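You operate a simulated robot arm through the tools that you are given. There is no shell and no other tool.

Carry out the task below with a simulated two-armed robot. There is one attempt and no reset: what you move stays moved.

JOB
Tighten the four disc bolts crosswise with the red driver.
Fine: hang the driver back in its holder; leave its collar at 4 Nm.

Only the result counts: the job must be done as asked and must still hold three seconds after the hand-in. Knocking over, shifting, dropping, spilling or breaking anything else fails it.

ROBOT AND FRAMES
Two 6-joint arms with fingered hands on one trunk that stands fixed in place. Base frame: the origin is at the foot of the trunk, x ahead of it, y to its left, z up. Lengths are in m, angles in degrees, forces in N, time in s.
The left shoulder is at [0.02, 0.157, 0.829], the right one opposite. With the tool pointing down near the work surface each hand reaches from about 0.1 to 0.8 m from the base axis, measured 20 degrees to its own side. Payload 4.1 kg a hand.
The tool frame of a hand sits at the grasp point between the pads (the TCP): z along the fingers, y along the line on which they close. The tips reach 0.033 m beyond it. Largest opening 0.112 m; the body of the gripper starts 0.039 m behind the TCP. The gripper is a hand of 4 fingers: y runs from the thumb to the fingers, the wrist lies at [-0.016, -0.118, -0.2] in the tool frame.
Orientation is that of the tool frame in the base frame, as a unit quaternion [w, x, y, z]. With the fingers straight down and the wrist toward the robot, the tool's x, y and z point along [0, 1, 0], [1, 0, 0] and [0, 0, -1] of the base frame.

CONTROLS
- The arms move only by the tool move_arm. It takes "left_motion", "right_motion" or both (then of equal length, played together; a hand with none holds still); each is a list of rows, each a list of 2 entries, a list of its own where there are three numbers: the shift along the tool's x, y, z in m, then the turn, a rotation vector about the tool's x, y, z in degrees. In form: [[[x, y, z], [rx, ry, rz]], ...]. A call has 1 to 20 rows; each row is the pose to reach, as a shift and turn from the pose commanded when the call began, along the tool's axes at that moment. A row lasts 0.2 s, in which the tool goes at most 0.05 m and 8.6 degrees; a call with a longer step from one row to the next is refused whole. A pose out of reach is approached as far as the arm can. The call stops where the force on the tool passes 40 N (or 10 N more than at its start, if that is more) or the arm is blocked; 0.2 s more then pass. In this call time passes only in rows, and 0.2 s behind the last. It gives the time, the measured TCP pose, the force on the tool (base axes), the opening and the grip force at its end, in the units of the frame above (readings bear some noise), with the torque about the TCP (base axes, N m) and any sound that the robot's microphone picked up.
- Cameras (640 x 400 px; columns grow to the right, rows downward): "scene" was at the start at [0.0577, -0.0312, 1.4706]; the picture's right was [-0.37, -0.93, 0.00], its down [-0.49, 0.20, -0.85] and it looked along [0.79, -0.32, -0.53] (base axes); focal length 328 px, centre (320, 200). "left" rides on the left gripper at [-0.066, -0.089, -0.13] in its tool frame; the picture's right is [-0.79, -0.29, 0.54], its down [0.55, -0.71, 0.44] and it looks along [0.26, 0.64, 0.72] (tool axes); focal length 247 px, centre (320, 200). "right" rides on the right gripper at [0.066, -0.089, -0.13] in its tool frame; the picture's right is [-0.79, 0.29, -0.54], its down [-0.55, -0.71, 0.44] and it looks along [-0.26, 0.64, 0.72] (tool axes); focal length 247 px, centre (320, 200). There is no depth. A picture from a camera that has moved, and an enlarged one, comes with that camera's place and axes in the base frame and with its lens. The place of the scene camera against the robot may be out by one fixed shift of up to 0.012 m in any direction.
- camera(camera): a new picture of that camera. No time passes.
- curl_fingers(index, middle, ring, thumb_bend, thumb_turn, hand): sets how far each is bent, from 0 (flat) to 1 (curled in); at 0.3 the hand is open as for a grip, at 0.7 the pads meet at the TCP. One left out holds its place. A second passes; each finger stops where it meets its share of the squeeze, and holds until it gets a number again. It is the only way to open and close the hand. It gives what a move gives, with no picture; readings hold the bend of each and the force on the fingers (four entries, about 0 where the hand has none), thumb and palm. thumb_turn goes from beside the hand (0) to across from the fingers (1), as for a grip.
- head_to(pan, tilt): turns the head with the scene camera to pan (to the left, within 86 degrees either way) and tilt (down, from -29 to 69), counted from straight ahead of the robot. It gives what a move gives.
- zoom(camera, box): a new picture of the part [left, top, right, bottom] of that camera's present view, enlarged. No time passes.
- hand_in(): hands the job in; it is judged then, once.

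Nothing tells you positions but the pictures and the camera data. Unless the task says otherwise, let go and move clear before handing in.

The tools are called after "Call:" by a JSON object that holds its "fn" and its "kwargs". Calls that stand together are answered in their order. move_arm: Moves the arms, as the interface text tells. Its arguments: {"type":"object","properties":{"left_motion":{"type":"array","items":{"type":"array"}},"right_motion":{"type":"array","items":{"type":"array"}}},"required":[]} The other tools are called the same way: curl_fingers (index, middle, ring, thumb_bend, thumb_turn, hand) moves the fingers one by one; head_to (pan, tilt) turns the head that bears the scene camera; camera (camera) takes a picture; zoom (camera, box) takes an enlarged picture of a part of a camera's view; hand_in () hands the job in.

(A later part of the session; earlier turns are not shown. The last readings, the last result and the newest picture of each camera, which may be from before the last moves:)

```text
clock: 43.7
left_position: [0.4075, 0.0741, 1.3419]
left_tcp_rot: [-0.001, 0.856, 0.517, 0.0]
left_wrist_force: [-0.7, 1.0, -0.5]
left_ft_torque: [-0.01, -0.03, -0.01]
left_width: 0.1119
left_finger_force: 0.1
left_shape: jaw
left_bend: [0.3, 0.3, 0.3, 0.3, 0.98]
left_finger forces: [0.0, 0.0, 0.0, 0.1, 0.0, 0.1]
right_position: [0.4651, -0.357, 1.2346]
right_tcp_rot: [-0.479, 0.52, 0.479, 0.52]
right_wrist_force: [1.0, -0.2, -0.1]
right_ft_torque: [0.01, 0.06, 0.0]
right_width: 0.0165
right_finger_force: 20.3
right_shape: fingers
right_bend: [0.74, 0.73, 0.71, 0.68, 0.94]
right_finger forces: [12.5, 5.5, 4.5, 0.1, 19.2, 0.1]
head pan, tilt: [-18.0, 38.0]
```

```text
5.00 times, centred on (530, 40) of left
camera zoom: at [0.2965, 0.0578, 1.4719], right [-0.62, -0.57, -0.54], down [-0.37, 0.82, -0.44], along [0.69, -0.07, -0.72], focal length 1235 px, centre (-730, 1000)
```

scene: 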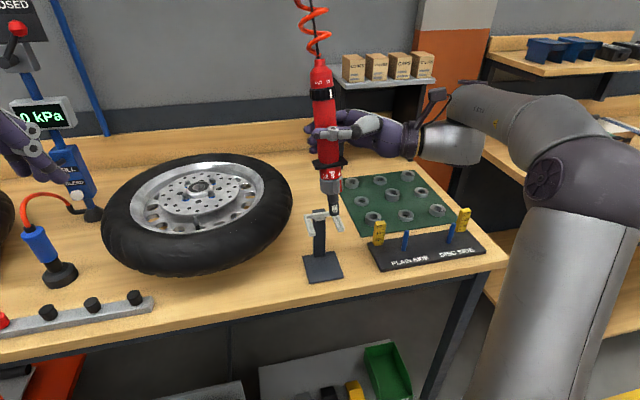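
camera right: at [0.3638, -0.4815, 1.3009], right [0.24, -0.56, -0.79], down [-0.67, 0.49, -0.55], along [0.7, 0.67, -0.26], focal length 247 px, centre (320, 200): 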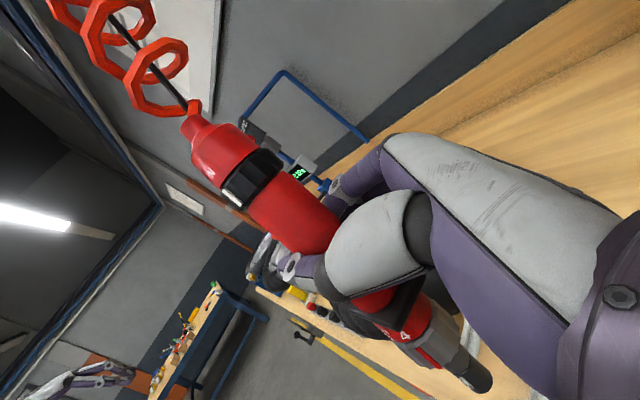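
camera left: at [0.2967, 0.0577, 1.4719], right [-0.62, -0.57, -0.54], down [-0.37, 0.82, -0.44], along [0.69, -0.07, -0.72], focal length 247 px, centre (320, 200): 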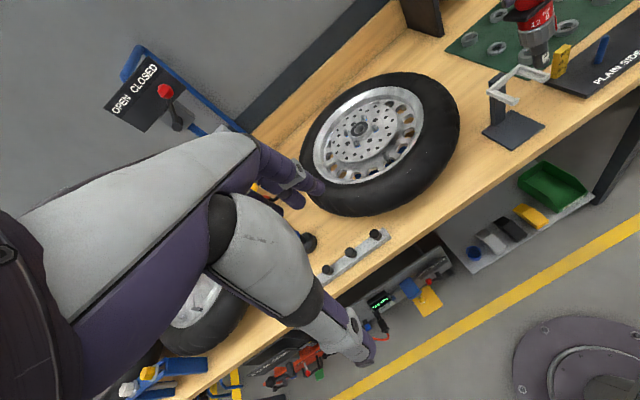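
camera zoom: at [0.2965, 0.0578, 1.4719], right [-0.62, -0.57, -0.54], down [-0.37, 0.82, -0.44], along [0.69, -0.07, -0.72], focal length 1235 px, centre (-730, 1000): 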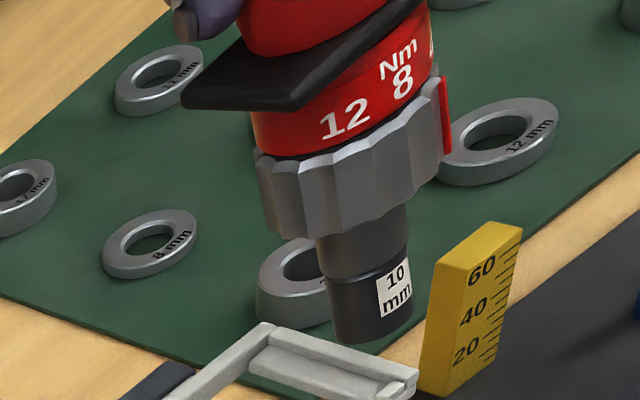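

Triangulating gives bolt centres about A (0.767,-0.171), B (0.745,-0.224), C (0.717,-0.149), D (0.693,-0.203), head tops z≈1.047. Now I raise the driver a bit and tilt the hand ~10° to make the driver vertical.

Call:
{"fn": "move_arm", "kwargs": {"right_motion": [[[0.02, 0, 0], [0, 0, -3]], [[0.04, 0, 0], [0, 0, -6.5]], [[0.05, 0, 0], [0, 0, -9.7]]]}}

Call:
{"fn": "camera", "kwargs": {"camera": "scene"}}

Call:
{"fn": "camera", "kwargs": {"camera": "left"}}

Call:
{"fn": "camera", "kwargs": {"camera": "right"}}

```text
clock: 44.5
left_position: [0.4074, 0.0749, 1.3415]
left_tcp_rot: [0.001, 0.857, 0.516, 0.0]
left_wrist_force: [0.2, -0.8, -0.3]
left_ft_torque: [-0.01, -0.03, 0.0]
left_width: 0.1116
left_finger_force: 0.1
left_shape: jaw
left_bend: [0.3, 0.3, 0.3, 0.3, 0.98]
left_finger forces: [0.0, 0.1, 0.0, 0.0, 0.1, 0.0]
right_position: [0.464, -0.3572, 1.2861]
right_tcp_rot: [-0.434, 0.477, 0.522, 0.559]
right_wrist_force: [1.9, -0.5, -0.9]
right_ft_torque: [0.04, 0.18, 0.0]
right_width: 0.0165
right_finger_force: 21.2
right_shape: fingers
right_bend: [0.74, 0.73, 0.72, 0.68, 0.94]
right_finger forces: [13.1, 5.6, 4.3, 0.1, 19.2, 0.0]
head pan, tilt: [-18.0, 38.0]
```

```text
taken
```

scene: 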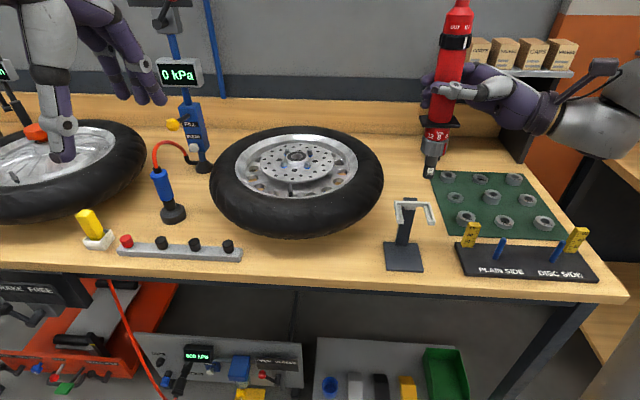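

```text
taken
camera left: at [0.2965, 0.0577, 1.4718], right [-0.62, -0.57, -0.54], down [-0.37, 0.82, -0.44], along [0.69, -0.07, -0.72], focal length 247 px, centre (320, 200)
```

left: 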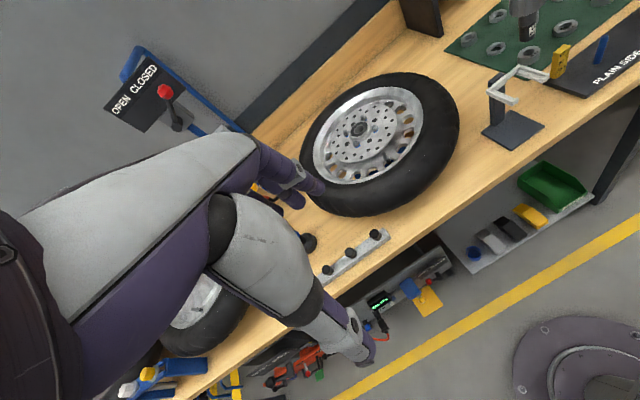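

```text
taken
camera right: at [0.3541, -0.4808, 1.3354], right [0.37, -0.57, -0.73], down [-0.57, 0.48, -0.67], along [0.73, 0.66, -0.15], focal length 247 px, centre (320, 200)
```

right: 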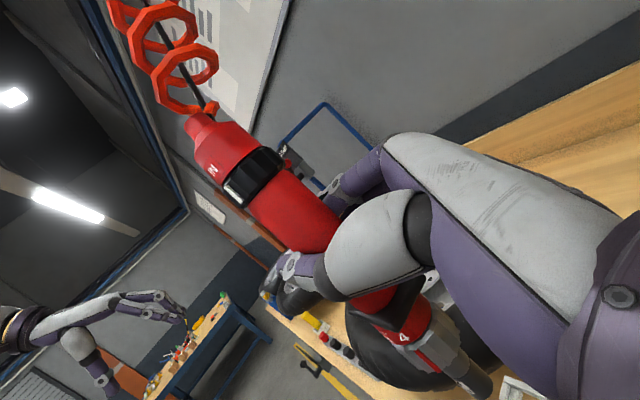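

Driver is nearly vertical now. I carry it over the wheel toward the nearest bolt (D), yawing the hand −25° for reach, keeping height.

Call:
{"fn": "move_arm", "kwargs": {"right_motion": [[[-0.0046, 0.0266, 0.0216], [-3.1, -0.5, 0]], [[-0.0092, 0.0532, 0.0432], [-6.2, -1.1, 0]], [[-0.0138, 0.0798, 0.0649], [-9.2, -1.6, 0]], [[-0.0185, 0.1063, 0.0865], [-12.3, -2.1, 0]], [[-0.0231, 0.1329, 0.1081], [-15.4, -2.65, 0]], [[-0.0277, 0.1595, 0.1297], [-18.5, -3.2, 0]], [[-0.0323, 0.1861, 0.1514], [-21.6, -3.7, 0]], [[-0.0369, 0.2127, 0.173], [-24.65, -4.24, 0]]]}}

Call:
{"fn": "head_to", "kwargs": {"pan": -18, "tilt": 25}}

Call:
{"fn": "camera", "kwargs": {"camera": "scene"}}

Call:
{"fn": "camera", "kwargs": {"camera": "left"}}

Call:
{"fn": "camera", "kwargs": {"camera": "right"}}

```text
clock: 46.3
left_position: [0.4065, 0.0735, 1.3418]
left_tcp_rot: [-0.001, 0.856, 0.516, 0.0]
left_wrist_force: [0.1, -1.1, 0.0]
left_ft_torque: [0.05, 0.0, 0.01]
left_width: 0.1116
left_finger_force: 0.1
left_shape: jaw
left_bend: [0.3, 0.3, 0.3, 0.3, 0.98]
left_finger forces: [0.1, 0.0, 0.0, 0.1, 0.0, 0.1]
right_position: [0.6932, -0.204, 1.2856]
right_tcp_rot: [-0.302, 0.58, 0.404, 0.64]
right_wrist_force: [-0.6, -0.7, 1.0]
right_ft_torque: [0.04, 0.06, 0.0]
right_width: 0.0164
right_finger_force: 20.0
right_shape: fingers
right_bend: [0.74, 0.73, 0.72, 0.68, 0.94]
right_finger forces: [12.2, 5.4, 3.8, 0.0, 19.2, 0.1]
head pan, tilt: [-18.0, 38.0]
```

```text
clock: 47.0
left_position: [0.4065, 0.0743, 1.341]
left_tcp_rot: [0.0, 0.856, 0.516, -0.001]
left_wrist_force: [1.2, 0.4, -0.6]
left_ft_torque: [0.01, -0.03, 0.03]
left_width: 0.1116
left_finger_force: 0.1
left_shape: jaw
left_bend: [0.3, 0.3, 0.3, 0.3, 0.98]
left_finger forces: [0.0, 0.0, 0.0, 0.0, 0.2, 0.0]
right_position: [0.6945, -0.2029, 1.2843]
right_tcp_rot: [-0.302, 0.579, 0.406, 0.64]
right_wrist_force: [-0.1, -0.1, -0.9]
right_ft_torque: [-0.01, 0.03, 0.03]
right_width: 0.0164
right_finger_force: 19.9
right_shape: fingers
right_bend: [0.74, 0.73, 0.72, 0.68, 0.94]
right_finger forces: [12.1, 5.3, 3.7, 0.0, 19.3, 0.1]
head pan, tilt: [-18.0, 25.0]
```

```text
taken
```

scene: 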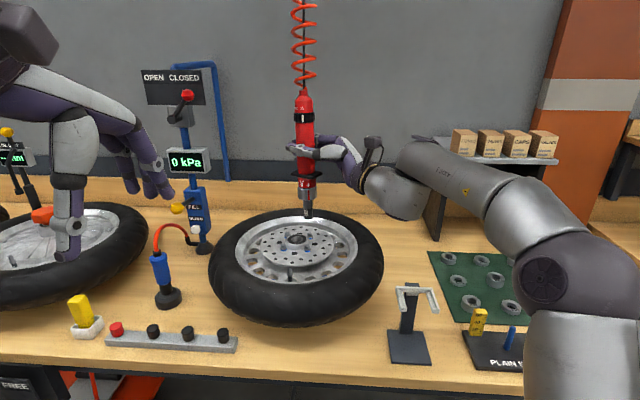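

```text
taken
camera left: at [0.2965, 0.0578, 1.4719], right [-0.62, -0.57, -0.54], down [-0.37, 0.82, -0.44], along [0.69, -0.07, -0.72], focal length 247 px, centre (320, 200)
```

left: 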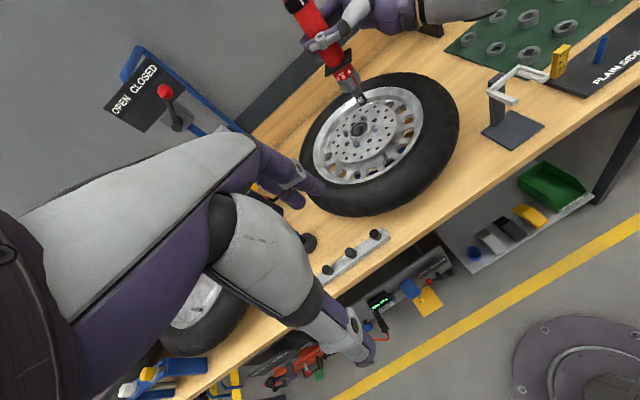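

```text
taken
camera right: at [0.5422, -0.2691, 1.3348], right [0.09, -0.67, -0.73], down [-0.31, 0.68, -0.66], along [0.95, 0.29, -0.15], focal length 247 px, centre (320, 200)
```

right: 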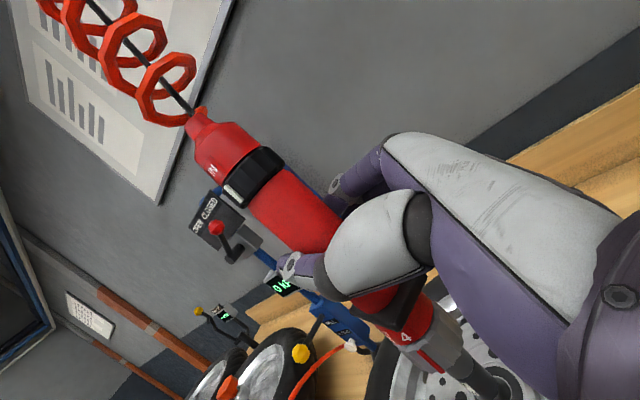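

The driver is over the wheel, well in reach. I zoom in both cameras to measure its tip and axis.

Call:
{"fn": "zoom", "kwargs": {"camera": "scene", "box": [260, 80, 360, 280]}}

Call:
{"fn": "zoom", "kwargs": {"camera": "scene", "box": [270, 190, 350, 250]}}

Call:
{"fn": "zoom", "kwargs": {"camera": "left", "box": [320, 75, 420, 150]}}

Call:
{"fn": "zoom", "kwargs": {"camera": "left", "box": [270, 0, 400, 110]}}

```text
2.00 times, centred on (310, 180) of scene
camera zoom: at [0.0623, -0.0264, 1.4817], right [-0.31, -0.95, 0.0], down [-0.4, 0.13, -0.91], along [0.86, -0.28, -0.42], focal length 656 px, centre (340, 240)
```

zoom: 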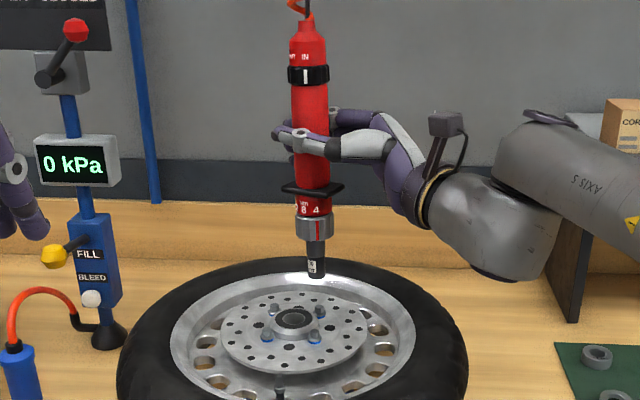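

```text
6.67 times, centred on (310, 220) of scene
camera zoom: at [0.0623, -0.0264, 1.4817], right [-0.31, -0.95, 0.0], down [-0.4, 0.13, -0.91], along [0.86, -0.28, -0.42], focal length 2186 px, centre (387, 67)
```

zoom: 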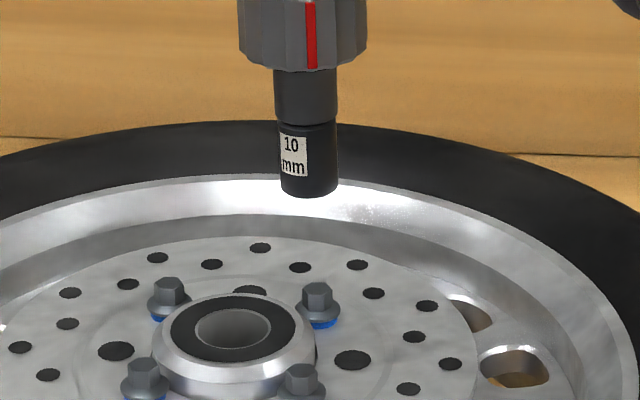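

```text
5.33 times, centred on (370, 112) of left
camera zoom: at [0.2965, 0.0578, 1.4719], right [-0.62, -0.57, -0.54], down [-0.37, 0.82, -0.44], along [0.69, -0.07, -0.72], focal length 1317 px, centre (53, 667)
```

zoom: 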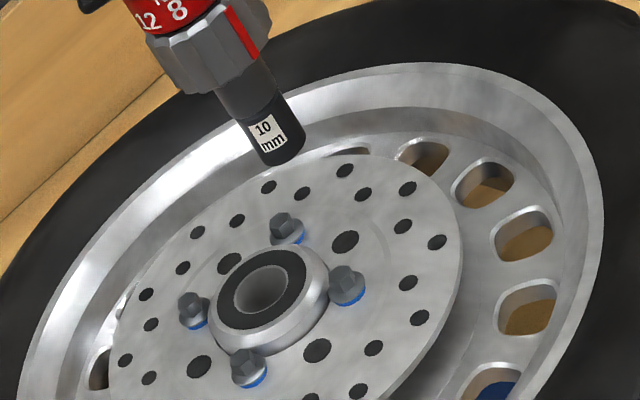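

```text
3.64 times, centred on (335, 55) of left
camera zoom: at [0.2965, 0.0578, 1.4719], right [-0.62, -0.57, -0.54], down [-0.37, 0.82, -0.44], along [0.69, -0.07, -0.72], focal length 898 px, centre (266, 727)
```

zoom: 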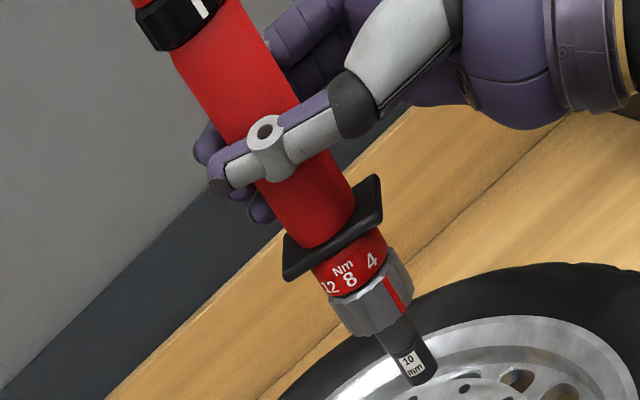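

I measure the tip at (0.691,-0.206,1.1225), axis vertical within ~1°; bolt D in the same views at about (0.688,-0.201,1.052). I shift slightly and descend to just above it.

Call:
{"fn": "move_arm", "kwargs": {"right_motion": [[[-0.018, -0.005, 0.001], [0, 0, 0]], [[-0.036, -0.01, 0.002], [0, 0, 0]], [[-0.0534, -0.0143, 0.0028], [0, 0, 0]]]}}

Call:
{"fn": "zoom", "kwargs": {"camera": "scene", "box": [270, 200, 350, 260]}}

Call:
{"fn": "zoom", "kwargs": {"camera": "left", "box": [330, 95, 400, 150]}}

```text
clock: 47.8
left_position: [0.407, 0.0751, 1.3417]
left_tcp_rot: [0.0, 0.856, 0.517, 0.0]
left_wrist_force: [-0.6, -0.4, 0.2]
left_ft_torque: [-0.01, 0.03, -0.01]
left_width: 0.1118
left_finger_force: 0.0
left_shape: jaw
left_bend: [0.3, 0.3, 0.3, 0.3, 0.98]
left_finger forces: [0.0, 0.0, 0.1, 0.0, 0.0, 0.0]
right_position: [0.6897, -0.1995, 1.2289]
right_tcp_rot: [-0.301, 0.58, 0.405, 0.639]
right_wrist_force: [0.2, -0.1, -0.3]
right_ft_torque: [-0.02, 0.02, -0.02]
right_width: 0.0163
right_finger_force: 20.1
right_shape: fingers
right_bend: [0.74, 0.73, 0.72, 0.68, 0.94]
right_finger forces: [12.1, 5.3, 3.8, 0.1, 19.4, 0.0]
head pan, tilt: [-18.0, 25.0]
```

```text
6.67 times, centred on (310, 230) of scene
camera zoom: at [0.0621, -0.0263, 1.4818], right [-0.31, -0.95, 0.0], down [-0.4, 0.13, -0.91], along [0.86, -0.28, -0.42], focal length 2186 px, centre (387, 0)
```

zoom: 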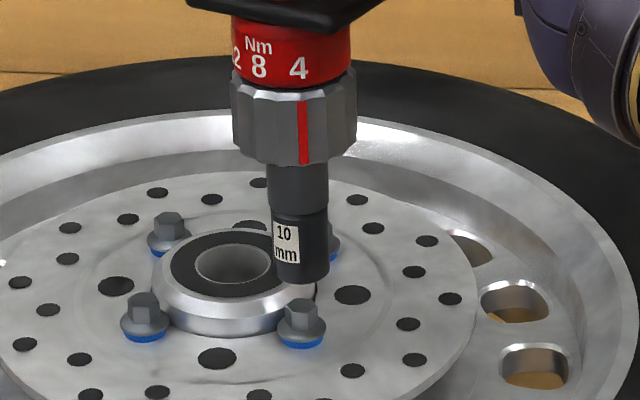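

```text
7.27 times, centred on (365, 122) of left
camera zoom: at [0.2963, 0.0578, 1.4719], right [-0.62, -0.57, -0.54], down [-0.37, 0.82, -0.44], along [0.69, -0.07, -0.72], focal length 1796 px, centre (-7, 764)
```

zoom: 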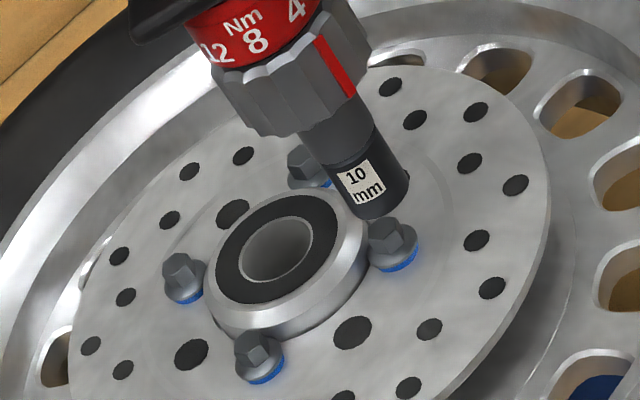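

Both views show the socket almost above bolt D, but their viewing directions are too alike to fix the depth. I'll move the left hand to the left side so its camera looks across from there.

Call:
{"fn": "move_arm", "kwargs": {"left_motion": [[[0.0126, 0.0037, 0.0225], [0, 0, 7]], [[0.0251, 0.0074, 0.045], [0, 0, 14]], [[0.0377, 0.0111, 0.0675], [0, 0, 21]], [[0.0502, 0.0149, 0.09], [0, 0, 28]], [[0.0628, 0.0186, 0.1125], [0, 0, 35]], [[0.0753, 0.0223, 0.135], [0, 0, 42]], [[0.0879, 0.026, 0.1575], [0, 0, 49]], [[0.1004, 0.0297, 0.18], [0, 0, 55]]]}}

Call:
{"fn": "camera", "kwargs": {"camera": "left"}}

Call:
{"fn": "camera", "kwargs": {"camera": "scene"}}

```text
clock: 49.6
left_position: [0.479, 0.1507, 1.161]
left_tcp_rot: [0.0, 0.998, 0.061, 0.0]
left_wrist_force: [0.1, -0.4, 0.5]
left_ft_torque: [-0.01, -0.05, 0.0]
left_width: 0.1119
left_finger_force: 0.0
left_shape: jaw
left_bend: [0.3, 0.3, 0.3, 0.3, 0.98]
left_finger forces: [0.1, 0.0, 0.1, 0.1, 0.0, 0.1]
right_position: [0.6903, -0.1994, 1.2299]
right_tcp_rot: [-0.302, 0.579, 0.405, 0.64]
right_wrist_force: [0.2, 0.0, 1.1]
right_ft_torque: [0.04, 0.06, -0.02]
right_width: 0.0166
right_finger_force: 20.3
right_shape: fingers
right_bend: [0.74, 0.73, 0.72, 0.68, 0.94]
right_finger forces: [12.1, 5.2, 3.5, 0.1, 19.3, 0.0]
head pan, tilt: [-18.0, 25.0]
```

```text
taken
camera left: at [0.4024, 0.23, 1.2914], right [-0.82, 0.19, -0.54], down [0.46, 0.77, -0.44], along [0.34, -0.61, -0.72], focal length 247 px, centre (320, 200)
```

left: 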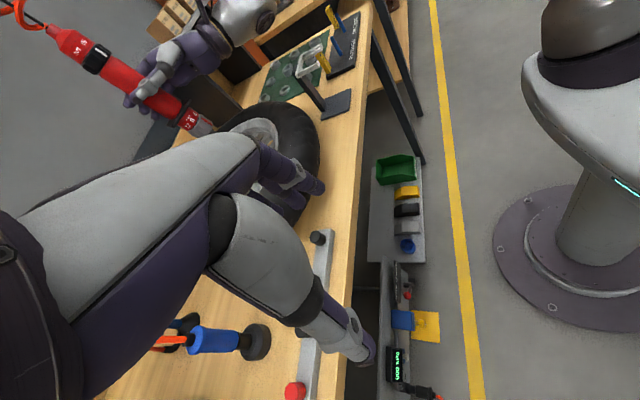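

```text
taken
```

scene: 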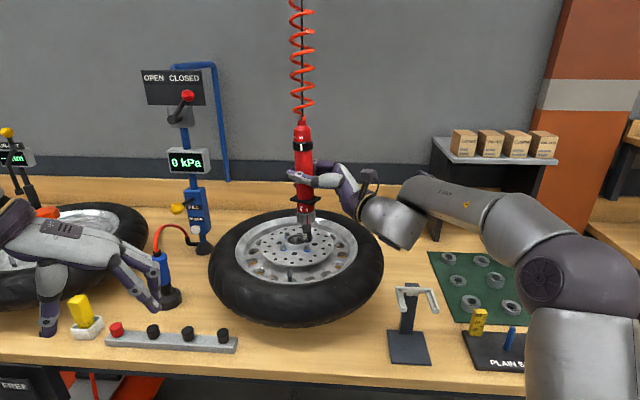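

The left hand itself hides the hub; yawing it back ~18° should bring the hub into the clear upper area.

Call:
{"fn": "move_arm", "kwargs": {"left_motion": [[[0, 0, 0], [0, 0, -7]], [[0, 0, 0], [0, 0, -14]], [[0, 0, -0.02], [0, 0, -18]]]}}

Call:
{"fn": "camera", "kwargs": {"camera": "left"}}

```text
clock: 50.4
left_position: [0.479, 0.1476, 1.1809]
left_tcp_rot: [0.0, 0.976, 0.219, -0.001]
left_wrist_force: [-0.2, -0.4, -0.4]
left_ft_torque: [0.01, 0.04, 0.01]
left_width: 0.1117
left_finger_force: 0.0
left_shape: jaw
left_bend: [0.3, 0.3, 0.3, 0.3, 0.98]
left_finger forces: [0.1, 0.1, 0.0, 0.1, 0.0, 0.0]
right_position: [0.6905, -0.1989, 1.2294]
right_tcp_rot: [-0.301, 0.579, 0.405, 0.64]
right_wrist_force: [0.5, -0.2, -0.6]
right_ft_torque: [0.04, 0.01, 0.05]
right_width: 0.0166
right_finger_force: 20.4
right_shape: fingers
right_bend: [0.74, 0.73, 0.72, 0.68, 0.94]
right_finger forces: [12.1, 5.3, 3.5, 0.0, 19.3, 0.1]
head pan, tilt: [-18.0, 25.0]
```

```text
taken
camera left: at [0.3813, 0.2014, 1.312], right [-0.84, -0.08, -0.54], down [0.2, 0.88, -0.44], along [0.51, -0.47, -0.72], focal length 247 px, centre (320, 200)
```

left: 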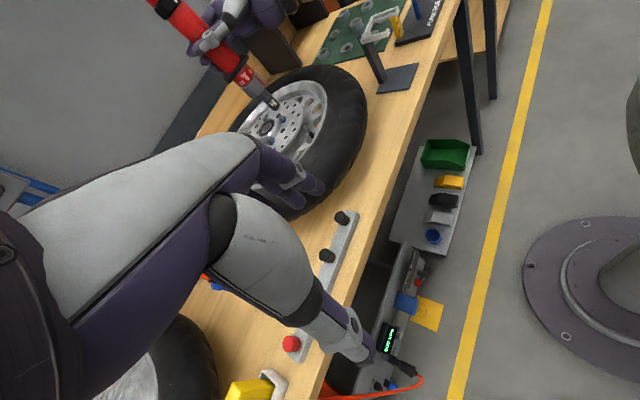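

Call:
{"fn": "zoom", "kwargs": {"camera": "left", "box": [235, 70, 315, 140]}}

Call:
{"fn": "zoom", "kwargs": {"camera": "left", "box": [150, 0, 330, 140]}}

Call:
{"fn": "zoom", "kwargs": {"camera": "scene", "box": [285, 215, 335, 255]}}

```text
5.71 times, centred on (275, 105) of left
camera zoom: at [0.3813, 0.2014, 1.312], right [-0.84, -0.08, -0.54], down [0.2, 0.88, -0.44], along [0.51, -0.47, -0.72], focal length 1411 px, centre (577, 743)
```

zoom: 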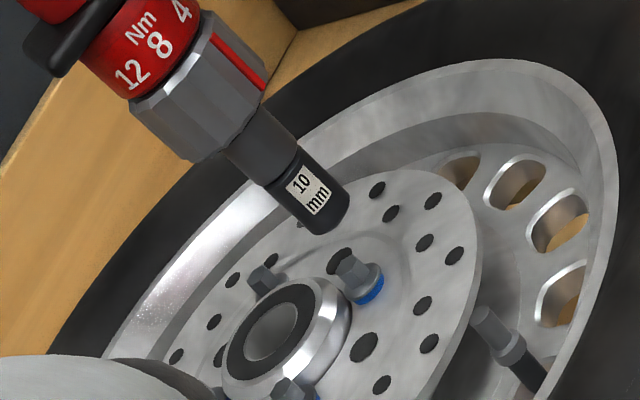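

```text
2.86 times, centred on (240, 70) of left
camera zoom: at [0.3813, 0.2014, 1.312], right [-0.84, -0.08, -0.54], down [0.2, 0.88, -0.44], along [0.51, -0.47, -0.72], focal length 706 px, centre (549, 571)
```

zoom: 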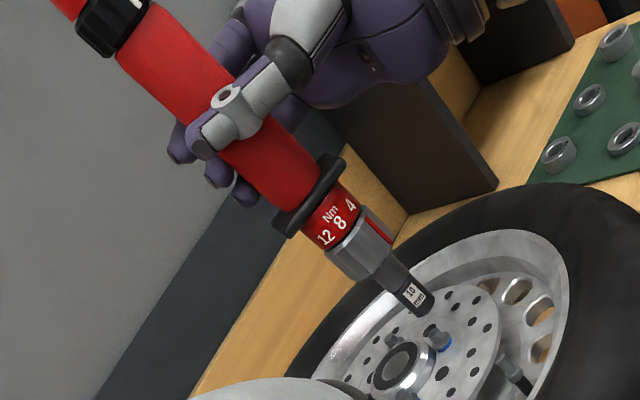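

```text
10.00 times, centred on (310, 235) of scene
camera zoom: at [0.0624, -0.0263, 1.4818], right [-0.31, -0.95, 0.0], down [-0.4, 0.13, -0.91], along [0.86, -0.28, -0.42], focal length 3279 px, centre (420, -150)
```

zoom: 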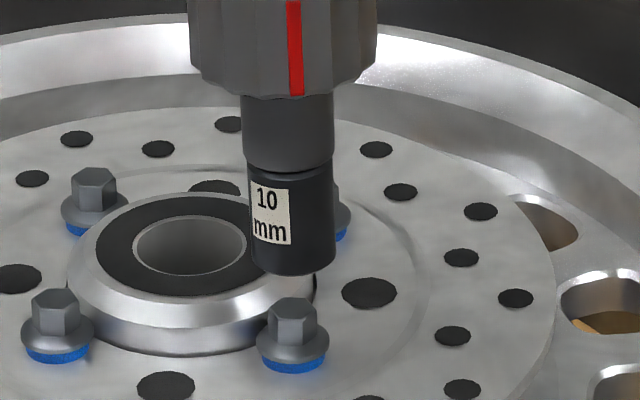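

Combining views, the tip needs about +9 mm in x, −2 mm in y, and is ~20 mm above the bolt head. I'll apply the shift, descend 12 mm and recheck.

Call:
{"fn": "move_arm", "kwargs": {"right_motion": [[[-0.0012, 0.0078, 0.0022], [0, 0, 0]], [[-0.0132, 0.0058, 0.0022], [0, 0, 0]]]}}

Call:
{"fn": "zoom", "kwargs": {"camera": "left", "box": [255, 85, 305, 130]}}

Call:
{"fn": "zoom", "kwargs": {"camera": "scene", "box": [285, 215, 335, 255]}}

```text
clock: 51.0
left_position: [0.4797, 0.1486, 1.1821]
left_tcp_rot: [0.0, 0.976, 0.218, 0.0]
left_wrist_force: [0.3, 0.3, -0.4]
left_ft_torque: [-0.02, -0.01, -0.02]
left_width: 0.1118
left_finger_force: 0.0
left_shape: jaw
left_bend: [0.3, 0.3, 0.3, 0.3, 0.98]
left_finger forces: [0.1, 0.0, 0.1, 0.0, 0.1, 0.0]
right_position: [0.6974, -0.2008, 1.2164]
right_tcp_rot: [-0.301, 0.579, 0.406, 0.639]
right_wrist_force: [0.9, 0.3, -0.5]
right_ft_torque: [0.04, 0.03, 0.0]
right_width: 0.0163
right_finger_force: 20.1
right_shape: fingers
right_bend: [0.74, 0.73, 0.72, 0.68, 0.94]
right_finger forces: [12.1, 5.3, 3.7, 0.0, 19.3, 0.0]
head pan, tilt: [-18.0, 25.0]
```

```text
8.89 times, centred on (280, 108) of left
camera zoom: at [0.3811, 0.2017, 1.312], right [-0.84, -0.08, -0.54], down [0.2, 0.88, -0.44], along [0.51, -0.47, -0.72], focal length 2195 px, centre (676, 1022)
```

zoom: 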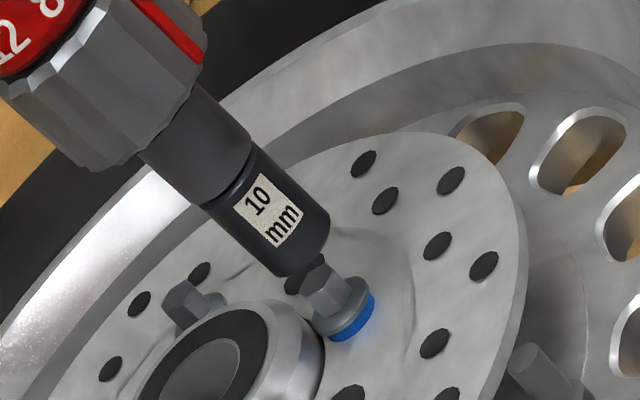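

```text
10.00 times, centred on (310, 235) of scene
camera zoom: at [0.0622, -0.0263, 1.4818], right [-0.31, -0.95, 0.0], down [-0.4, 0.13, -0.91], along [0.86, -0.28, -0.42], focal length 3279 px, centre (420, -150)
```

zoom: 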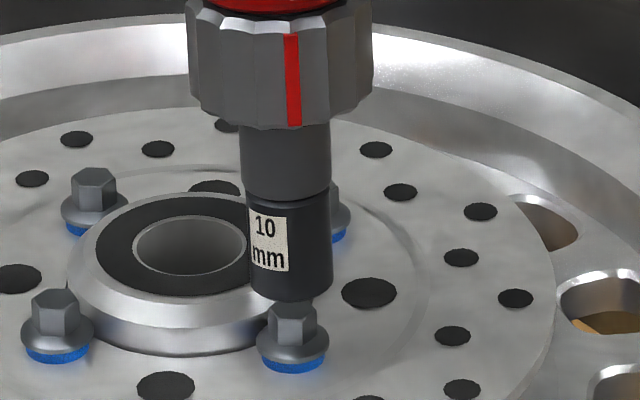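

The socket is now centred over bolt D within ~1 mm and about 8 mm above its head. I press down gently in small steps.

Call:
{"fn": "move_arm", "kwargs": {"right_motion": [[[-0.002, -0.0003, 0], [0, 0, 0]], [[-0.004, -0.0006, 0], [0, 0, 0]], [[-0.006, -0.001, 0], [0, 0, 0]], [[-0.008, -0.0013, 0], [0, 0, 0]], [[-0.01, -0.0016, 0], [0, 0, 0]]]}}

Call:
{"fn": "zoom", "kwargs": {"camera": "left", "box": [255, 85, 305, 130]}}

Call:
{"fn": "zoom", "kwargs": {"camera": "scene", "box": [285, 215, 335, 255]}}

```text
clock: 52.2
left_position: [0.4791, 0.1486, 1.1824]
left_tcp_rot: [0.0, 0.976, 0.218, 0.0]
left_wrist_force: [0.0, -0.5, 0.0]
left_ft_torque: [0.0, -0.06, -0.03]
left_width: 0.1117
left_finger_force: 0.0
left_shape: jaw
left_bend: [0.3, 0.3, 0.3, 0.3, 0.98]
left_finger forces: [0.0, 0.0, 0.0, 0.0, 0.0, 0.0]
right_position: [0.6982, -0.2001, 1.2067]
right_tcp_rot: [-0.301, 0.58, 0.405, 0.639]
right_wrist_force: [-0.3, -0.5, 0.8]
right_ft_torque: [0.01, 0.05, -0.01]
right_width: 0.0165
right_finger_force: 19.5
right_shape: fingers
right_bend: [0.74, 0.73, 0.72, 0.68, 0.94]
right_finger forces: [12.0, 5.3, 3.6, 0.1, 19.3, 0.1]
head pan, tilt: [-18.0, 25.0]
```

```text
8.89 times, centred on (280, 108) of left
camera zoom: at [0.3812, 0.2017, 1.312], right [-0.84, -0.08, -0.54], down [0.2, 0.88, -0.44], along [0.51, -0.47, -0.72], focal length 2195 px, centre (676, 1022)
```

zoom: 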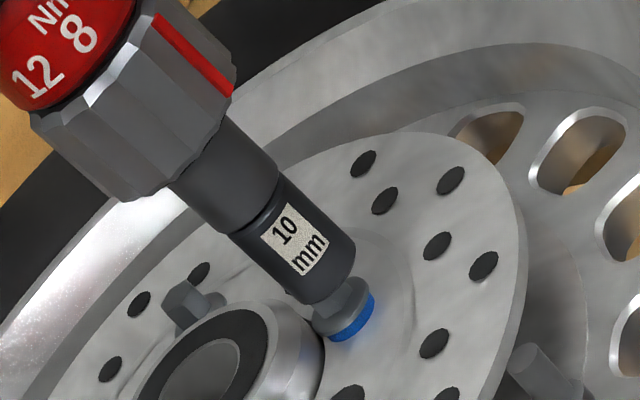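

```text
10.00 times, centred on (310, 235) of scene
camera zoom: at [0.0622, -0.0264, 1.4818], right [-0.31, -0.95, 0.0], down [-0.4, 0.13, -0.91], along [0.86, -0.28, -0.42], focal length 3279 px, centre (420, -150)
```

zoom: 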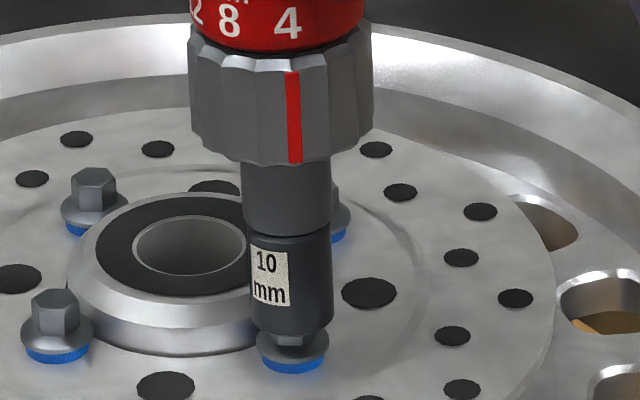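

No contact force yet and the socket appears to be at the head. I continue down slowly.

Call:
{"fn": "move_arm", "kwargs": {"right_motion": [[[-0.0015, -0.0002, 0], [0, 0, 0]], [[-0.003, -0.0005, 0], [0, 0, 0]], [[-0.0045, -0.0007, 0], [0, 0, 0]], [[-0.006, -0.001, 0], [0, 0, 0]], [[-0.0075, -0.0012, 0], [0, 0, 0]]]}}

Call:
{"fn": "zoom", "kwargs": {"camera": "left", "box": [255, 85, 305, 130]}}

Call:
{"fn": "zoom", "kwargs": {"camera": "scene", "box": [285, 215, 335, 255]}}

```text
clock: 53.4
left_position: [0.4788, 0.1493, 1.182]
left_tcp_rot: [0.0, 0.976, 0.218, 0.0]
left_wrist_force: [-0.4, -0.5, -0.4]
left_ft_torque: [0.01, 0.0, 0.0]
left_width: 0.1119
left_finger_force: 0.0
left_shape: jaw
left_bend: [0.3, 0.3, 0.3, 0.3, 0.98]
left_finger forces: [0.1, 0.0, 0.0, 0.1, 0.1, 0.1]
right_position: [0.6985, -0.2002, 1.2032]
right_tcp_rot: [-0.302, 0.577, 0.406, 0.642]
right_wrist_force: [2.9, 0.8, 30.9]
right_ft_torque: [0.13, -0.32, -0.02]
right_width: 0.0167
right_finger_force: 18.5
right_shape: fingers
right_bend: [0.74, 0.73, 0.72, 0.69, 0.93]
right_finger forces: [8.7, 6.1, 4.4, 0.0, 17.9, 0.0]
head pan, tilt: [-18.0, 25.0]
```

```text
8.89 times, centred on (280, 108) of left
camera zoom: at [0.3805, 0.2019, 1.3122], right [-0.84, -0.08, -0.54], down [0.2, 0.88, -0.44], along [0.51, -0.47, -0.72], focal length 2195 px, centre (676, 1022)
```

zoom: 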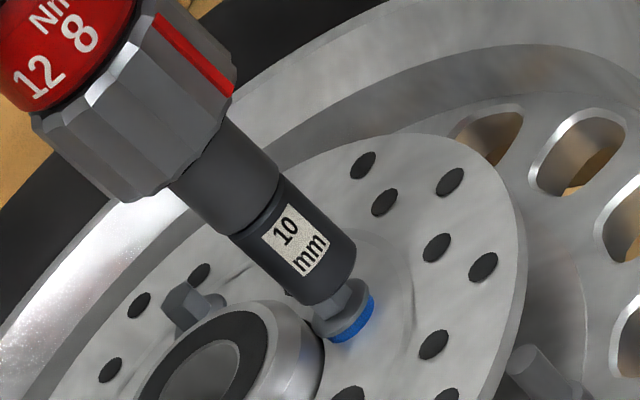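

```text
10.00 times, centred on (310, 235) of scene
camera zoom: at [0.0614, -0.0261, 1.4818], right [-0.31, -0.95, 0.0], down [-0.4, 0.13, -0.91], along [0.86, -0.28, -0.42], focal length 3279 px, centre (420, -150)
```

zoom: 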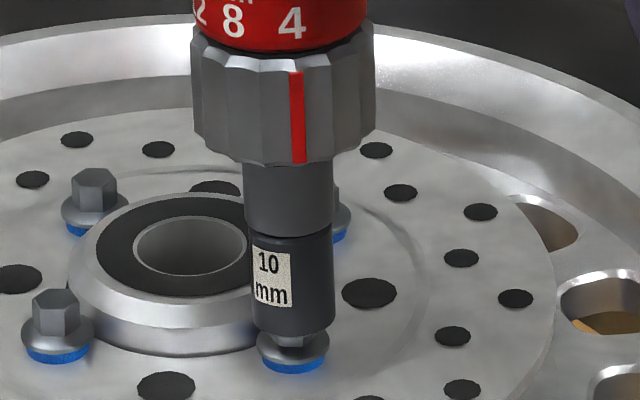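

The socket bears on the bolt head with ~31 N but hasn't started turning; likely the hex flats aren't aligned. I'll ease the push a bit and slowly yaw the driver about its axis to let it drop on.

Call:
{"fn": "move_arm", "kwargs": {"right_motion": [[[0.001, 0.0002, 0], [-4.9, -0.8, 0]], [[0.001, 0.0002, 0], [-9.9, -1.7, 0]], [[0.001, 0.0002, 0], [-14.8, -2.5, 0]]]}}

Call:
{"fn": "zoom", "kwargs": {"camera": "left", "box": [255, 85, 305, 130]}}

Call:
{"fn": "zoom", "kwargs": {"camera": "scene", "box": [285, 215, 335, 255]}}

```text
clock: 54.2
left_position: [0.4796, 0.1489, 1.1805]
left_tcp_rot: [0.0, 0.976, 0.218, 0.0]
left_wrist_force: [-1.3, 0.3, -0.5]
left_ft_torque: [-0.01, 0.02, -0.02]
left_width: 0.1114
left_finger_force: 0.1
left_shape: jaw
left_bend: [0.3, 0.3, 0.3, 0.3, 0.98]
left_finger forces: [0.0, 0.0, 0.0, 0.0, 0.0, 0.1]
right_position: [0.6988, -0.2017, 1.2032]
right_tcp_rot: [-0.215, 0.625, 0.325, 0.676]
right_wrist_force: [2.4, 0.3, 24.8]
right_ft_torque: [0.04, -0.21, 0.11]
right_width: 0.0165
right_finger_force: 18.2
right_shape: fingers
right_bend: [0.74, 0.73, 0.72, 0.71, 0.93]
right_finger forces: [9.4, 5.9, 3.7, 0.1, 17.8, 0.0]
head pan, tilt: [-18.0, 25.0]
```

```text
8.89 times, centred on (280, 108) of left
camera zoom: at [0.3807, 0.2017, 1.3121], right [-0.84, -0.08, -0.54], down [0.2, 0.88, -0.44], along [0.51, -0.47, -0.72], focal length 2195 px, centre (676, 1022)
```

zoom: 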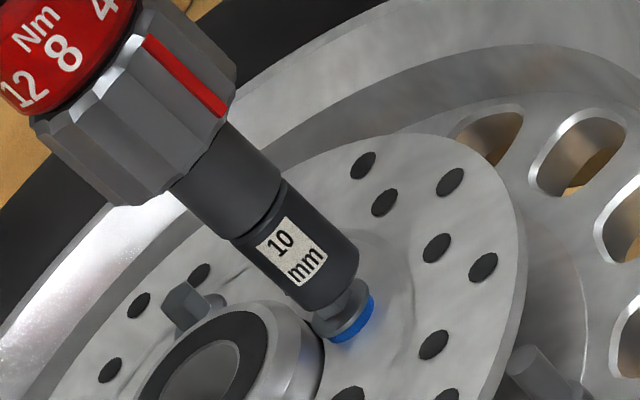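

```text
10.00 times, centred on (310, 235) of scene
camera zoom: at [0.0616, -0.0263, 1.4818], right [-0.31, -0.95, 0.0], down [-0.4, 0.13, -0.91], along [0.86, -0.28, -0.42], focal length 3279 px, centre (420, -150)
```

zoom: 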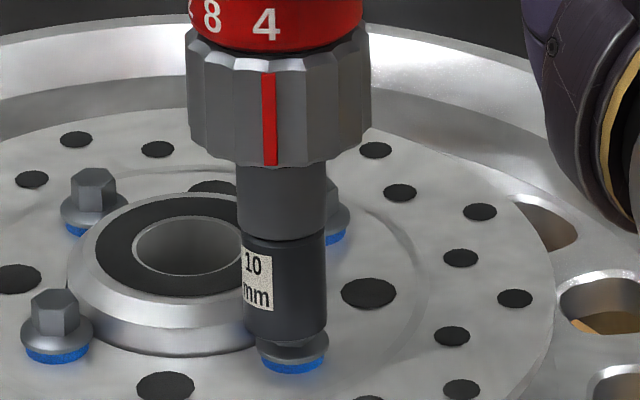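

The socket has slid a few millimetres off centre in +y. I lift off a little, and re-measure.

Call:
{"fn": "move_arm", "kwargs": {"right_motion": [[[0.004, 0.0007, 0], [0, 0, 0]], [[0.0098, 0.0017, 0], [0, 0, 0]]]}}

Call:
{"fn": "zoom", "kwargs": {"camera": "left", "box": [255, 85, 305, 130]}}

Call:
{"fn": "zoom", "kwargs": {"camera": "scene", "box": [285, 215, 335, 255]}}

Call:
{"fn": "zoom", "kwargs": {"camera": "scene", "box": [255, 100, 355, 260]}}

Call:
{"fn": "zoom", "kwargs": {"camera": "left", "box": [150, 0, 330, 140]}}

```text
clock: 54.8
left_position: [0.4796, 0.1489, 1.1817]
left_tcp_rot: [0.0, 0.976, 0.218, -0.001]
left_wrist_force: [-0.3, -0.8, 0.4]
left_ft_torque: [0.04, 0.02, -0.03]
left_width: 0.1121
left_finger_force: 0.0
left_shape: jaw
left_bend: [0.3, 0.3, 0.3, 0.3, 0.98]
left_finger forces: [0.0, 0.0, 0.1, 0.0, 0.1, 0.0]
right_position: [0.6986, -0.1998, 1.2053]
right_tcp_rot: [-0.216, 0.631, 0.326, 0.67]
right_wrist_force: [1.1, -0.8, 0.3]
right_ft_torque: [0.05, 0.0, 0.02]
right_width: 0.0163
right_finger_force: 19.8
right_shape: fingers
right_bend: [0.74, 0.73, 0.72, 0.7, 0.93]
right_finger forces: [10.1, 6.6, 4.4, 0.0, 19.6, 0.0]
head pan, tilt: [-18.0, 25.0]
```

```text
8.89 times, centred on (280, 108) of left
camera zoom: at [0.3812, 0.2016, 1.312], right [-0.84, -0.08, -0.54], down [0.2, 0.88, -0.44], along [0.51, -0.47, -0.72], focal length 2195 px, centre (676, 1022)
```

zoom: 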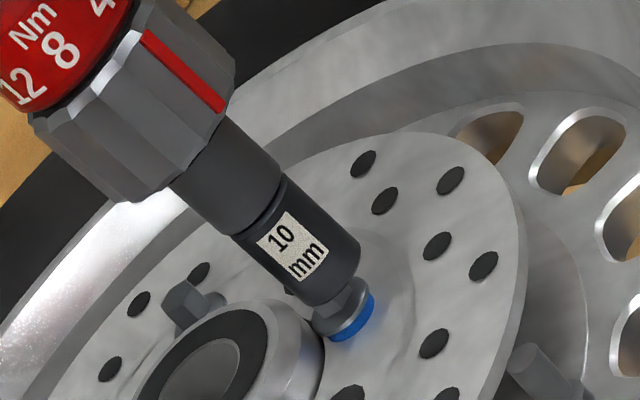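

```text
10.00 times, centred on (310, 235) of scene
camera zoom: at [0.0622, -0.0264, 1.4818], right [-0.31, -0.95, 0.0], down [-0.4, 0.13, -0.91], along [0.86, -0.28, -0.42], focal length 3279 px, centre (420, -150)
```

zoom: 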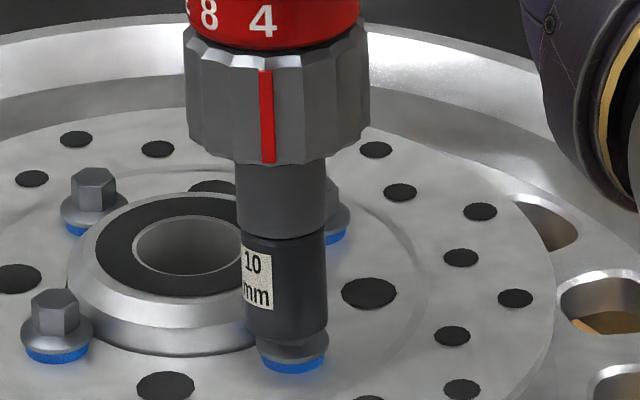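

```text
2.50 times, centred on (305, 180) of scene
camera zoom: at [0.0622, -0.0264, 1.4818], right [-0.31, -0.95, 0.0], down [-0.4, 0.13, -0.91], along [0.86, -0.28, -0.42], focal length 820 px, centre (358, 250)
```

zoom: 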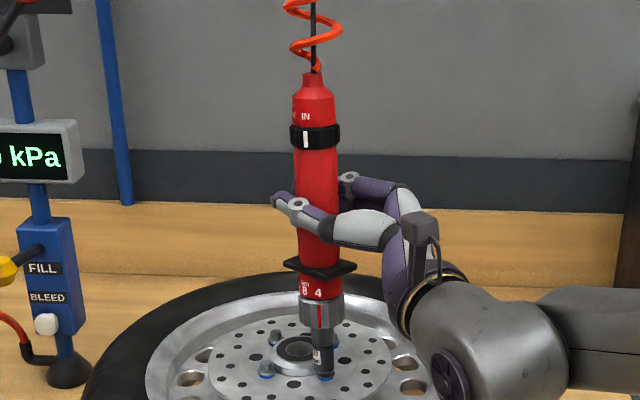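

```text
2.86 times, centred on (240, 70) of left
camera zoom: at [0.3812, 0.2016, 1.312], right [-0.84, -0.08, -0.54], down [0.2, 0.88, -0.44], along [0.51, -0.47, -0.72], focal length 706 px, centre (549, 571)
```

zoom: 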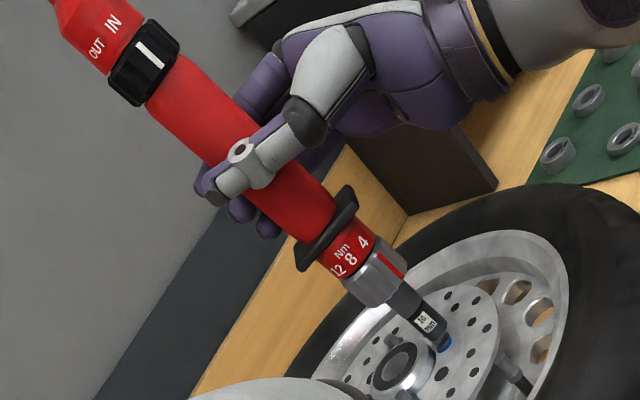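

The views also show the driver leaning ~5° (top toward +x), which hinders engagement. I'll lift 5 mm, straighten the lean, and re-centre over the bolt at once.

Call:
{"fn": "move_arm", "kwargs": {"right_motion": [[[0.0057, 0, 0], [0, 0, 0]], [[0.0057, -0.0048, -0.0123], [-0.72, 4.17, -2.84]]]}}

Call:
{"fn": "zoom", "kwargs": {"camera": "left", "box": [255, 85, 305, 130]}}

Call:
{"fn": "zoom", "kwargs": {"camera": "scene", "box": [285, 215, 335, 255]}}

Call:
{"fn": "zoom", "kwargs": {"camera": "scene", "box": [255, 100, 355, 260]}}

Call:
{"fn": "zoom", "kwargs": {"camera": "left", "box": [150, 0, 330, 140]}}

```text
clock: 55.4
left_position: [0.4794, 0.1484, 1.1812]
left_tcp_rot: [0.001, 0.976, 0.218, 0.0]
left_wrist_force: [0.0, -0.2, 0.5]
left_ft_torque: [-0.05, 0.02, 0.0]
left_width: 0.1117
left_finger_force: 0.1
left_shape: jaw
left_bend: [0.3, 0.3, 0.3, 0.3, 0.98]
left_finger forces: [0.0, 0.0, 0.0, 0.0, 0.1, 0.0]
right_position: [0.6867, -0.2048, 1.2137]
right_tcp_rot: [-0.207, 0.596, 0.329, 0.702]
right_wrist_force: [0.2, 0.1, -0.3]
right_ft_torque: [0.01, 0.09, -0.03]
right_width: 0.0163
right_finger_force: 20.6
right_shape: fingers
right_bend: [0.74, 0.73, 0.72, 0.7, 0.93]
right_finger forces: [10.3, 6.4, 4.0, 0.0, 19.7, 0.0]
head pan, tilt: [-18.0, 25.0]
```

```text
8.89 times, centred on (280, 108) of left
camera zoom: at [0.3812, 0.2017, 1.312], right [-0.84, -0.08, -0.54], down [0.2, 0.88, -0.44], along [0.51, -0.47, -0.72], focal length 2195 px, centre (676, 1022)
```

zoom: 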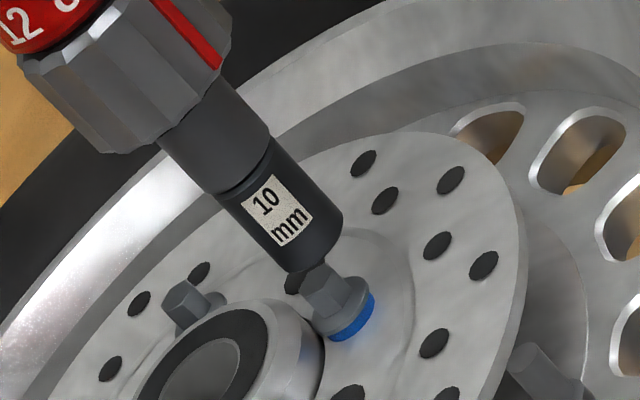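

```text
10.00 times, centred on (310, 235) of scene
camera zoom: at [0.0623, -0.0263, 1.4818], right [-0.31, -0.95, 0.0], down [-0.4, 0.13, -0.91], along [0.86, -0.28, -0.42], focal length 3279 px, centre (420, -150)
```

zoom: 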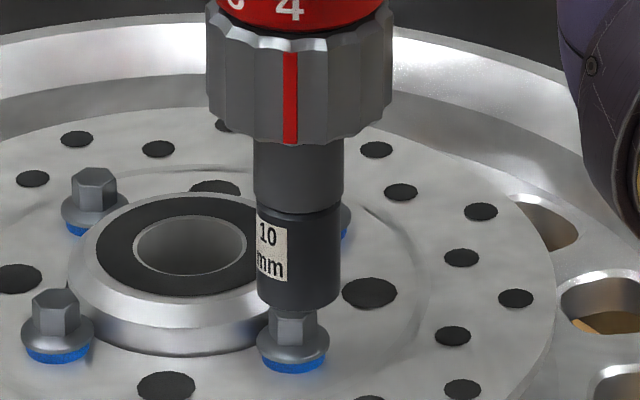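

```text
2.50 times, centred on (305, 180) of scene
camera zoom: at [0.0623, -0.0263, 1.4818], right [-0.31, -0.95, 0.0], down [-0.4, 0.13, -0.91], along [0.86, -0.28, -0.42], focal length 820 px, centre (358, 250)
```

zoom: 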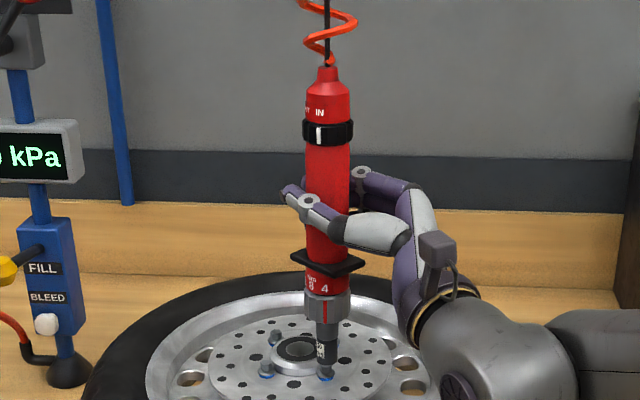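

```text
2.86 times, centred on (240, 70) of left
camera zoom: at [0.3812, 0.2017, 1.312], right [-0.84, -0.08, -0.54], down [0.2, 0.88, -0.44], along [0.51, -0.47, -0.72], focal length 706 px, centre (549, 571)
```

zoom: 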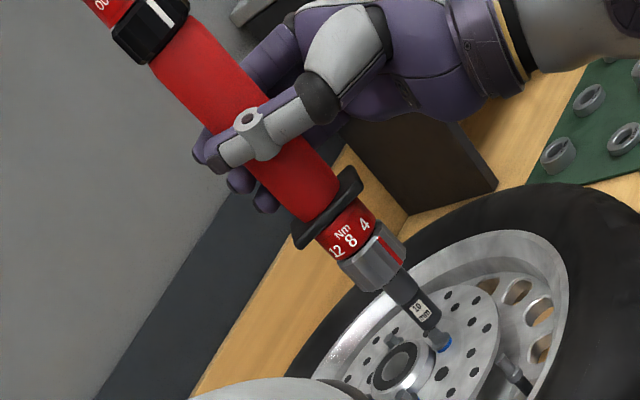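

Now nearly vertical; residual offset about (+2.5, +1) mm and ~6 mm above the head. I correct and lower 4.5 mm.

Call:
{"fn": "move_arm", "kwargs": {"right_motion": [[[-0.001, 0.001, 0.0024], [0, 0, 0]], [[-0.0048, 0, 0.0022], [0, 0, 0]]]}}

Call:
{"fn": "zoom", "kwargs": {"camera": "left", "box": [265, 95, 295, 122]}}

Call:
{"fn": "zoom", "kwargs": {"camera": "scene", "box": [295, 225, 325, 250]}}

```text
clock: 56.0
left_position: [0.479, 0.1498, 1.183]
left_tcp_rot: [0.0, 0.976, 0.218, 0.0]
left_wrist_force: [-0.3, -0.3, 0.1]
left_ft_torque: [0.02, 0.04, 0.0]
left_width: 0.1118
left_finger_force: 0.0
left_shape: jaw
left_bend: [0.3, 0.3, 0.3, 0.3, 0.98]
left_finger forces: [0.0, 0.1, 0.0, 0.0, 0.1, 0.0]
right_position: [0.6879, -0.2029, 1.2097]
right_tcp_rot: [-0.207, 0.596, 0.329, 0.702]
right_wrist_force: [0.4, -0.7, 0.5]
right_ft_torque: [0.03, 0.06, 0.03]
right_width: 0.0167
right_finger_force: 20.2
right_shape: fingers
right_bend: [0.74, 0.73, 0.72, 0.7, 0.93]
right_finger forces: [10.4, 6.5, 4.0, 0.0, 19.9, 0.1]
head pan, tilt: [-18.0, 25.0]
```

```text
14.81 times, centred on (280, 108) of left
camera zoom: at [0.3812, 0.2016, 1.312], right [-0.84, -0.08, -0.54], down [0.2, 0.88, -0.44], along [0.51, -0.47, -0.72], focal length 3659 px, centre (913, 1556)
```

zoom: 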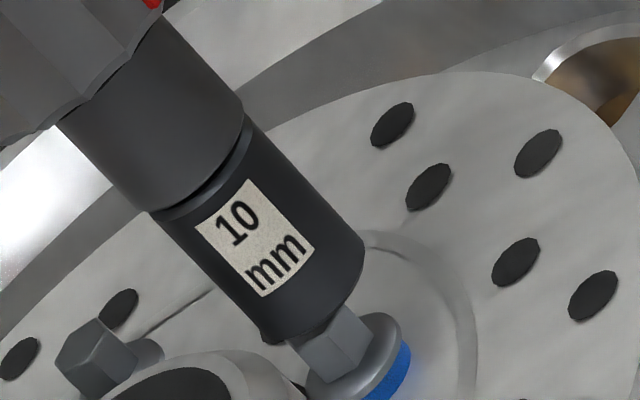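

```text
16.00 times, centred on (310, 238) of scene
camera zoom: at [0.0622, -0.0264, 1.4818], right [-0.31, -0.95, 0.0], down [-0.4, 0.13, -0.91], along [0.86, -0.28, -0.42], focal length 5247 px, centre (480, -400)
```

zoom: 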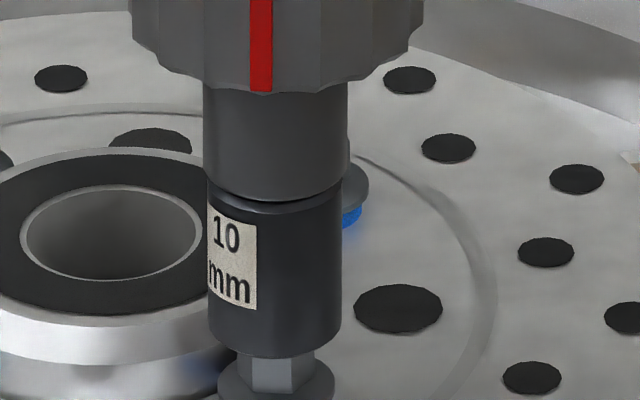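

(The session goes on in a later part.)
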